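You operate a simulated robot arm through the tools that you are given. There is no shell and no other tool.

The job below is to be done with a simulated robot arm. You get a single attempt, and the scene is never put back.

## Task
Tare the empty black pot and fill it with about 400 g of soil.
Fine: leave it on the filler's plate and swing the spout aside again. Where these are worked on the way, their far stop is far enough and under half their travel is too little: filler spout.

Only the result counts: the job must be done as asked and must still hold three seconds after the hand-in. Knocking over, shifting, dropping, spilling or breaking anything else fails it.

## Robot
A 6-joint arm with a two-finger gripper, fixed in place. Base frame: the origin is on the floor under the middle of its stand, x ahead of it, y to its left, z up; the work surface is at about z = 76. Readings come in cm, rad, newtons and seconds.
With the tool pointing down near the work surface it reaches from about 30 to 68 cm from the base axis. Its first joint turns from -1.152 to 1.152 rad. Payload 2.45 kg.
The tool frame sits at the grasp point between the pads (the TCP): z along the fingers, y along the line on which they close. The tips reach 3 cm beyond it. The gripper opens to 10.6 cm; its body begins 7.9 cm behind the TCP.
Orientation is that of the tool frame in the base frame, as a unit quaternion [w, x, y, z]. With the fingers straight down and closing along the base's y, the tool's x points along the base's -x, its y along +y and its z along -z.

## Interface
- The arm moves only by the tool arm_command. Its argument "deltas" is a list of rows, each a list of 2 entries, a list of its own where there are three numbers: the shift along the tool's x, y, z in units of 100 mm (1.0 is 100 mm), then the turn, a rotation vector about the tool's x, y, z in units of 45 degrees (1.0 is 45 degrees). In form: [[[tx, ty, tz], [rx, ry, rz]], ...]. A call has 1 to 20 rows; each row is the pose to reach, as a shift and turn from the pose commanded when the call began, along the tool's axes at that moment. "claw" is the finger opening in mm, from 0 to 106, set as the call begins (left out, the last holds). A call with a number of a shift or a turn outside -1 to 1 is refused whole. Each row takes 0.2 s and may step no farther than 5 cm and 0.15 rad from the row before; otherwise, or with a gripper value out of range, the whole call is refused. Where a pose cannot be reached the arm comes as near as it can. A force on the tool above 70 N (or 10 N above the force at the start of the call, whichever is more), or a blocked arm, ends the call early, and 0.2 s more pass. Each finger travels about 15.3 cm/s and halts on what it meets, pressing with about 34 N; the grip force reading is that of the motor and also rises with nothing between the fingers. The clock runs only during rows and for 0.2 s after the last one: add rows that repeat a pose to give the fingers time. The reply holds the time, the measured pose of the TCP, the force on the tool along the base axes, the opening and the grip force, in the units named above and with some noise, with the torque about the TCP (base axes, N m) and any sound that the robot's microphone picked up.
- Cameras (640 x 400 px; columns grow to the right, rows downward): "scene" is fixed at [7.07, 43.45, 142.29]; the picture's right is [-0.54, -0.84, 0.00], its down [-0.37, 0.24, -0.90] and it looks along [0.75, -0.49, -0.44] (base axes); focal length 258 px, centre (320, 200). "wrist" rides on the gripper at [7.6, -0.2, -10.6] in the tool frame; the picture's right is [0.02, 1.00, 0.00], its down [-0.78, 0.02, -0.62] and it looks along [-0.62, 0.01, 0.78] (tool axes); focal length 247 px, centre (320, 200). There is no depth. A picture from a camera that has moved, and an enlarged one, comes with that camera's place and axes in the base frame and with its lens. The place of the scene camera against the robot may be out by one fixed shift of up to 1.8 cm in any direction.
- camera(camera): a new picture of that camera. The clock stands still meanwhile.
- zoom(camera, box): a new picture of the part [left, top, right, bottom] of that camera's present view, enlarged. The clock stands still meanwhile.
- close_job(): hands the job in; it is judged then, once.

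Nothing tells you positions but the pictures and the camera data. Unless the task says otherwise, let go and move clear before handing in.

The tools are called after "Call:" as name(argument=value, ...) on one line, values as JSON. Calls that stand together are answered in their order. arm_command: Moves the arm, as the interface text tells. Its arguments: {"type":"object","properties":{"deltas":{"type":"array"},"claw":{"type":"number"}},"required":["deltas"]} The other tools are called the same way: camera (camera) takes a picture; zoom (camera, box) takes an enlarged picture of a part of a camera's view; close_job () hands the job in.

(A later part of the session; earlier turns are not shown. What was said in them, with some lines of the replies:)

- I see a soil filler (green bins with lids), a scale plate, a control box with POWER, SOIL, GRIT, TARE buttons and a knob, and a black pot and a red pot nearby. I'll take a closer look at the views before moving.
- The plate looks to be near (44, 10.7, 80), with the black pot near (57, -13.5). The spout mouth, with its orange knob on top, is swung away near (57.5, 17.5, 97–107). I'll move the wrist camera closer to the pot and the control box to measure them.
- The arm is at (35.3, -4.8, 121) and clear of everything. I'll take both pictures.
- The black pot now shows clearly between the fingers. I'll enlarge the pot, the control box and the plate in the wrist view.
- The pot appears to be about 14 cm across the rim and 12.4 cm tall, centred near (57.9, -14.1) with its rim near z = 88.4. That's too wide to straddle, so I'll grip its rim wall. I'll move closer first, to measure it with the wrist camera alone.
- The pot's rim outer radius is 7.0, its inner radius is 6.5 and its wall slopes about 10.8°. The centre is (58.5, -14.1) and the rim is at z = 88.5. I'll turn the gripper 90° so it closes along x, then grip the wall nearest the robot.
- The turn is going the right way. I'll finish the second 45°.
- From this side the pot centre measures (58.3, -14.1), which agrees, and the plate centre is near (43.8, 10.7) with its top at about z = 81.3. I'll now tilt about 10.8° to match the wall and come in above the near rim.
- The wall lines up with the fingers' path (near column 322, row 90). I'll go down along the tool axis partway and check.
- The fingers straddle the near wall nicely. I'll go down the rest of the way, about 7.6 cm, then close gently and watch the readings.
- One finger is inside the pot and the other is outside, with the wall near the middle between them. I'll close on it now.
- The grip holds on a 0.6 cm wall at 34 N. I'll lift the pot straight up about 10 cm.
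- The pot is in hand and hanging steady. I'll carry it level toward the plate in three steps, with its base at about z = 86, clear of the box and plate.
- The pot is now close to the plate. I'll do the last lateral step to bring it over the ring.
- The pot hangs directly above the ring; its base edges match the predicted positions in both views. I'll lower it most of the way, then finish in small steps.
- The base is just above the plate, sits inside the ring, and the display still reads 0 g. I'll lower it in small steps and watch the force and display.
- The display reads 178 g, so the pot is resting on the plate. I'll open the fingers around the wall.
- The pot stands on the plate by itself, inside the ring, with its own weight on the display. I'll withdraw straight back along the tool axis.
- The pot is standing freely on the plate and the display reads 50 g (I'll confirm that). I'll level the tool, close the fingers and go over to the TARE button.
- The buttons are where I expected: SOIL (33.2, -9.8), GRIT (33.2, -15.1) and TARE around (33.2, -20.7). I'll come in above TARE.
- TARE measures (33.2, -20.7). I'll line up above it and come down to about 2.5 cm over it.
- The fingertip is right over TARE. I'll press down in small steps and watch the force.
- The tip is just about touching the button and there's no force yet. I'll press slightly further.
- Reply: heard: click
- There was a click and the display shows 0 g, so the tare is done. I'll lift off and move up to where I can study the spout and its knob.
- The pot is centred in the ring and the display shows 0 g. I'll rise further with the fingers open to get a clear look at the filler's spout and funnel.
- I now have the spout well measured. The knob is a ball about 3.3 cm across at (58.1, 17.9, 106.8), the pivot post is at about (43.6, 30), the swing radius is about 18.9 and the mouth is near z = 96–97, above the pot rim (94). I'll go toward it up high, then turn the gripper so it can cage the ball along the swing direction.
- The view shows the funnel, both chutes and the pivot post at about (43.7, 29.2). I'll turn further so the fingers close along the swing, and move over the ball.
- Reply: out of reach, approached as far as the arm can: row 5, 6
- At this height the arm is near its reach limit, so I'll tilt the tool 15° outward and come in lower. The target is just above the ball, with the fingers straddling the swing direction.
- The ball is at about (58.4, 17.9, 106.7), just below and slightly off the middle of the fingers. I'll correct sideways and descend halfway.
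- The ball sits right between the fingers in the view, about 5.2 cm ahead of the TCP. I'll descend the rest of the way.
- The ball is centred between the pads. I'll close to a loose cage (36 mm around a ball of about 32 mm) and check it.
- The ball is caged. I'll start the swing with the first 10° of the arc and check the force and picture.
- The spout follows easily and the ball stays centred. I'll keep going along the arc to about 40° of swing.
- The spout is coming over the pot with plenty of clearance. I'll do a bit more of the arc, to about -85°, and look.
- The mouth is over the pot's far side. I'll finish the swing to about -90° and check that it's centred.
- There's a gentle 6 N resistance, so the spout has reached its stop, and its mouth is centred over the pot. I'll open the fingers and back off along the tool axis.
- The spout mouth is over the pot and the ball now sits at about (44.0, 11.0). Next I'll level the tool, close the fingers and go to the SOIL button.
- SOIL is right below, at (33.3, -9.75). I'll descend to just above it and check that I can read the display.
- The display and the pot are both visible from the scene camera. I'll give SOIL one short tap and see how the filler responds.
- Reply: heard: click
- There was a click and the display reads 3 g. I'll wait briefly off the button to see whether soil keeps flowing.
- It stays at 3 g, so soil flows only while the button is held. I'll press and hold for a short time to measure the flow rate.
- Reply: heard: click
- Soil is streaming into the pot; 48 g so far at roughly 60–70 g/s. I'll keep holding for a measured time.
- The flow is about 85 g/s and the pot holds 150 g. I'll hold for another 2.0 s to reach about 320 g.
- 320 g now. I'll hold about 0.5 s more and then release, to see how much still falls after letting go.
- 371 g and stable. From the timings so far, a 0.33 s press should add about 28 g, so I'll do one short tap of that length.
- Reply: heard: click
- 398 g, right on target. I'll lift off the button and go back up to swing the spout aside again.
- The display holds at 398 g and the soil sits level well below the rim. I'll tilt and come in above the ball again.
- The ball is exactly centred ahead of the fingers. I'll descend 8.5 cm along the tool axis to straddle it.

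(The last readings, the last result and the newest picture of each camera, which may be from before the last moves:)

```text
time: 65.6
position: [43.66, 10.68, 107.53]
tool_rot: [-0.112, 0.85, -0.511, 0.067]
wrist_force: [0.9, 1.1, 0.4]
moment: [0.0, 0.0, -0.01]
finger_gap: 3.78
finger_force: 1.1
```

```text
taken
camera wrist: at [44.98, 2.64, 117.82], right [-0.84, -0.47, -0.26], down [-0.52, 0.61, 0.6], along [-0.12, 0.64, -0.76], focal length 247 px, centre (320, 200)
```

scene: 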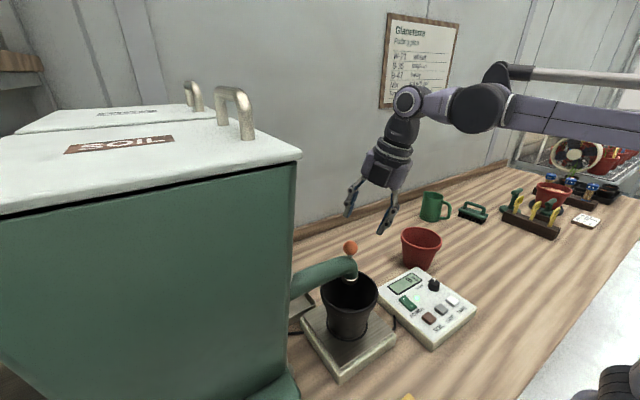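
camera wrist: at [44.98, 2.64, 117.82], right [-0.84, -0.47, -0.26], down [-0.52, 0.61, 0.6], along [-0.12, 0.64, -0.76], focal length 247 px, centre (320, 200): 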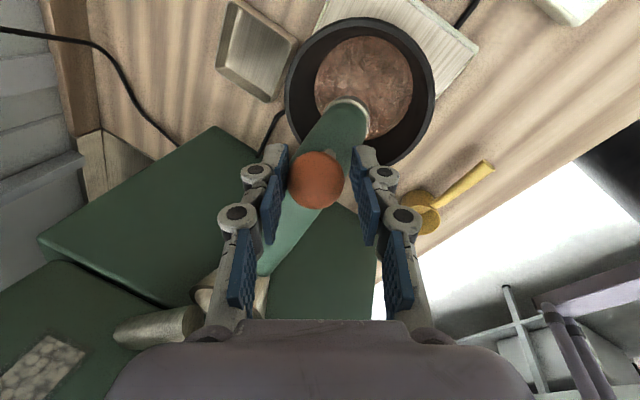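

The ball is caged again. I'll swing the spout back along the arc, first half.

Call:
arm_command(deltas=[[[0.038, -0.074, 0.02], [0, 0, 0]], [[0.077, -0.148, 0.04], [0, 0, 0]], [[0.137, -0.297, 0.081], [0, 0, 0]], [[0.183, -0.45, 0.122], [0, 0, 0]], [[0.215, -0.607, 0.165], [0, 0, 0]], [[0.234, -0.766, 0.208], [0, 0, 0]], [[0.237, -0.927, 0.251], [0, 0, 0]], [[0.237, -0.927, 0.251], [0, 0, 0]]])

Call:
camera(camera="wrist")

Call:
camera(camera="scene")

```text
time: 67.4
position: [53.28, 13.21, 107.58]
tool_rot: [-0.113, 0.849, -0.511, 0.067]
wrist_force: [0.2, -0.1, 0.2]
moment: [0.0, 0.0, -0.01]
finger_gap: 3.73
finger_force: 0.8
```

```text
taken
camera wrist: at [54.67, 5.1, 117.82], right [-0.84, -0.47, -0.26], down [-0.52, 0.61, 0.6], along [-0.12, 0.64, -0.76], focal length 247 px, centre (320, 200)
```

wrist: 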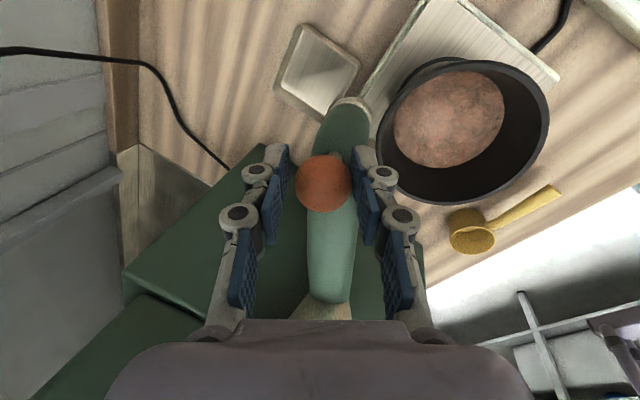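

```text
taken
```

scene: 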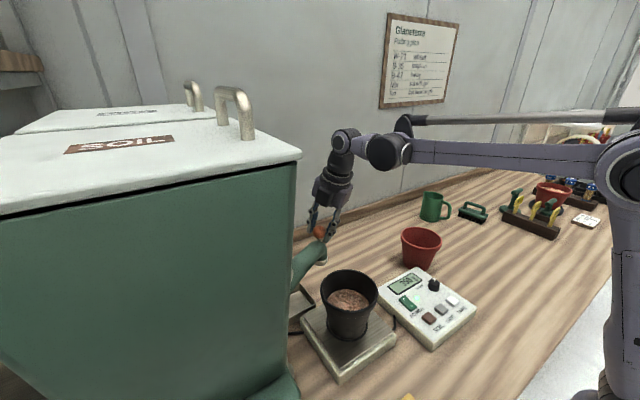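

The spout is swinging away cleanly and the pot is undisturbed. I'll continue along the arc back to its starting position.

Call:
arm_command(deltas=[[[-0.01, -0.16, 0.043], [0, 0, 0]], [[-0.036, -0.319, 0.086], [0, 0, 0]], [[-0.074, -0.475, 0.127], [0, 0, 0]], [[-0.128, -0.627, 0.168], [0, 0, 0]], [[-0.153, -0.687, 0.184], [0, 0, 0]], [[-0.153, -0.687, 0.184], [0, 0, 0]]])

Call:
camera(camera="wrist")

Call:
camera(camera="scene")

```text
time: 68.8
position: [58.86, 17.91, 107.6]
tool_rot: [-0.11, 0.85, -0.511, 0.067]
wrist_force: [-3.4, -3.2, -0.6]
moment: [-0.07, 0.03, 0.05]
finger_gap: 4.04
finger_force: 2.3
```

```text
taken
camera wrist: at [60.15, 9.8, 117.82], right [-0.84, -0.47, -0.26], down [-0.52, 0.61, 0.6], along [-0.12, 0.64, -0.76], focal length 247 px, centre (320, 200)
```

wrist: 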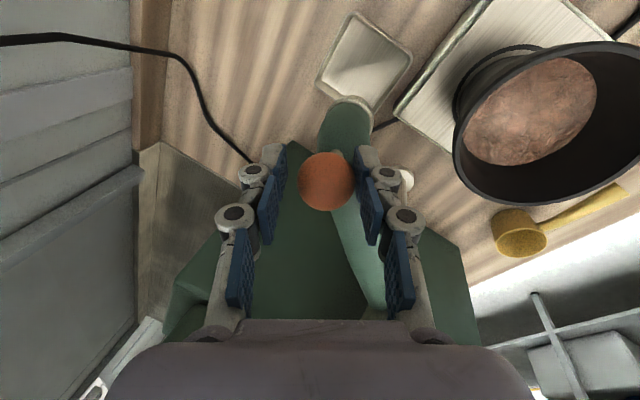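

```text
taken
```

scene: 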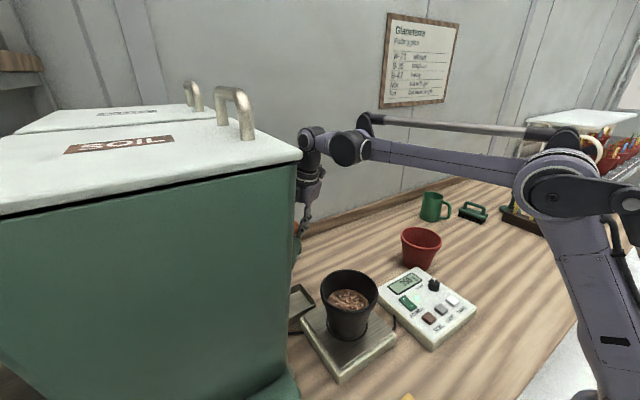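

The spout is back at its starting stop over the tray, with light resistance. I'll open the fingers and back off.

Call:
arm_command(deltas=[[[0, 0, 0], [0, 0, 0]], [[0, 0, 0], [0, 0, 0]], [[0, 0, -0.15], [0, 0, 0]], [[0, 0, -0.35], [0, 0, 0]], [[0, 0, -0.55], [0, 0, 0]], [[0, 0.12, -0.75], [0, 0, 0]], [[0, 0.25, -0.75], [0, 0, 0]], [[0, 0.25, -0.75], [0, 0, 0]]], claw=65)

Call:
camera(camera="wrist")

Call:
camera(camera="scene")

```text
time: 70.6
position: [55.05, 15.68, 114.22]
tool_rot: [-0.111, 0.85, -0.51, 0.067]
wrist_force: [0.8, 1.1, -0.2]
moment: [-0.03, -0.06, -0.03]
finger_gap: 6.49
finger_force: 0.1
```

```text
taken
camera wrist: at [56.25, 7.72, 124.43], right [-0.84, -0.47, -0.26], down [-0.52, 0.61, 0.6], along [-0.12, 0.64, -0.76], focal length 247 px, centre (320, 200)
```

wrist: 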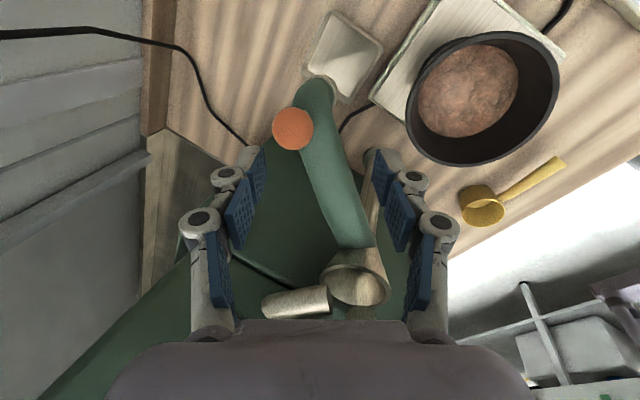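

```text
taken
```

scene: 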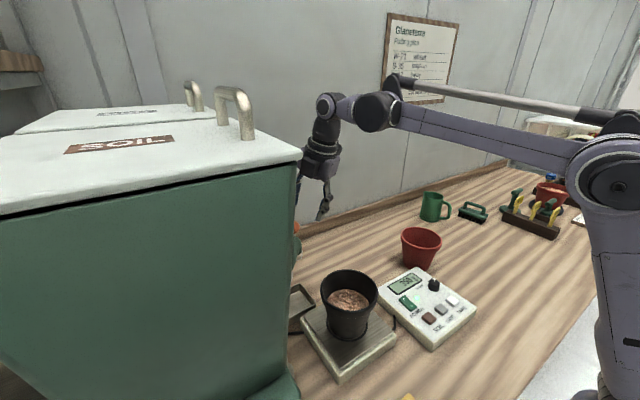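

The spout is aside, the pot is on the plate, and the arm is clear of the ball. I'll move the arm back away from everything and verify the final state.

Call:
arm_command(deltas=[[[0.035, 0.22, -0.11], [0, 0, 0]], [[0.07, 0.45, -0.22], [0, 0, 0]], [[0.105, 0.67, -0.34], [0, 0, 0]], [[0.14, 0.9, -0.45], [0, 0, 0]], [[0.14, 0.9, -0.45], [0, 0, 0]]])

Call:
arm_command(deltas=[[[0.2, 0.2, -0.05], [-0.08, 0, 0]], [[0.4, 0.4, -0.1], [-0.16, 0, 0]], [[0.6, 0.6, -0.15], [-0.24, 0, 0]], [[0.8, 0.8, -0.2], [-0.333, 0, 0]], [[0.8, 0.8, -0.2], [-0.333, 0, 0]], [[0.8, 0.8, -0.2], [-0.333, 0, 0]]])

Call:
camera(camera="scene")

Call:
zoom(camera="scene", box=[280, 210, 480, 370])

Call:
camera(camera="wrist")

```text
time: 71.8
position: [46.94, 9.98, 116.26]
tool_rot: [-0.112, 0.851, -0.51, 0.066]
wrist_force: [0.4, -0.2, -0.8]
moment: [0.01, -0.06, -0.01]
finger_gap: 6.48
finger_force: 0.1
```

```text
time: 73.2
position: [43.36, -0.95, 116.3]
tool_rot: [0.001, 0.857, -0.515, 0.0]
wrist_force: [-0.7, 0.2, 0.2]
moment: [0.03, -0.01, -0.01]
finger_gap: 6.52
finger_force: 0.1
```

```text
taken
```

scene: 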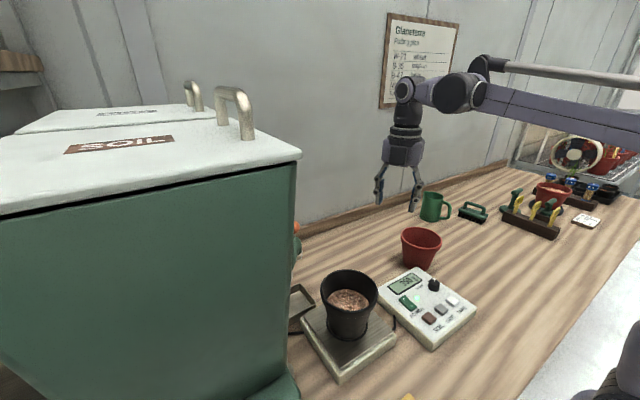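

```text
2.50 times, centred on (380, 290) of scene
camera zoom: at [7.07, 43.45, 142.29], right [-0.54, -0.84, 0.0], down [-0.37, 0.24, -0.9], along [0.75, -0.49, -0.44], focal length 646 px, centre (170, -25)
```

zoom: 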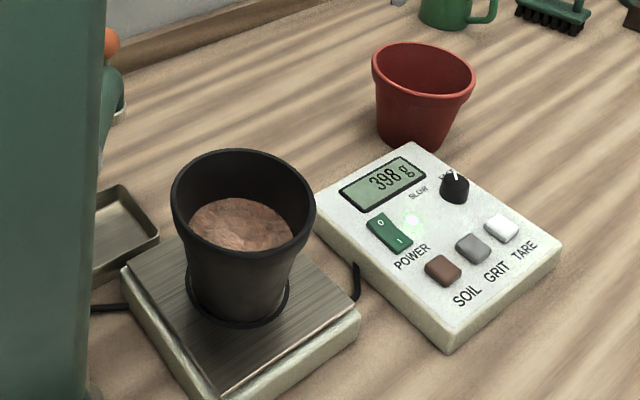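

```text
taken
camera wrist: at [47.14, -7.75, 126.72], right [-0.87, -0.49, 0.0], down [-0.38, 0.68, 0.62], along [-0.3, 0.54, -0.78], focal length 247 px, centre (320, 200)
```

wrist: 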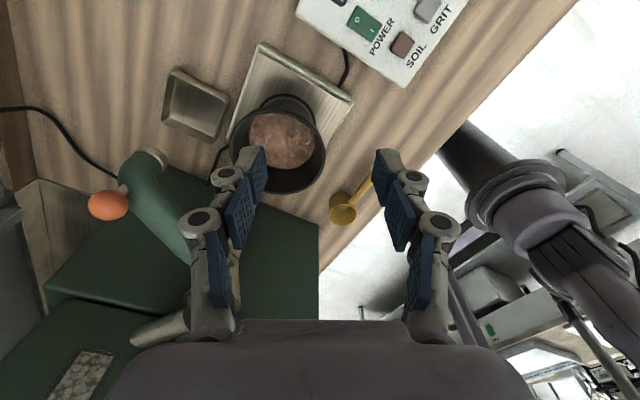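

The display reads 398 g, the black pot stands centred on the filler's plate, and the spout is back at its stop over the tray. Nothing else has moved and the arm is clear, so I'm handing in the job.

Call:
close_job()

```text
The job is handed in.
```

The black pot was tared empty and filled with soil; the filler's display read 398 g just before I handed the job in. The pot is still on the filler's plate, and the spout is swung back to its stop over the tray.

I saw no spilled soil in the final pictures, and nothing else looked moved. The gripper is open and the arm is clear of everything.
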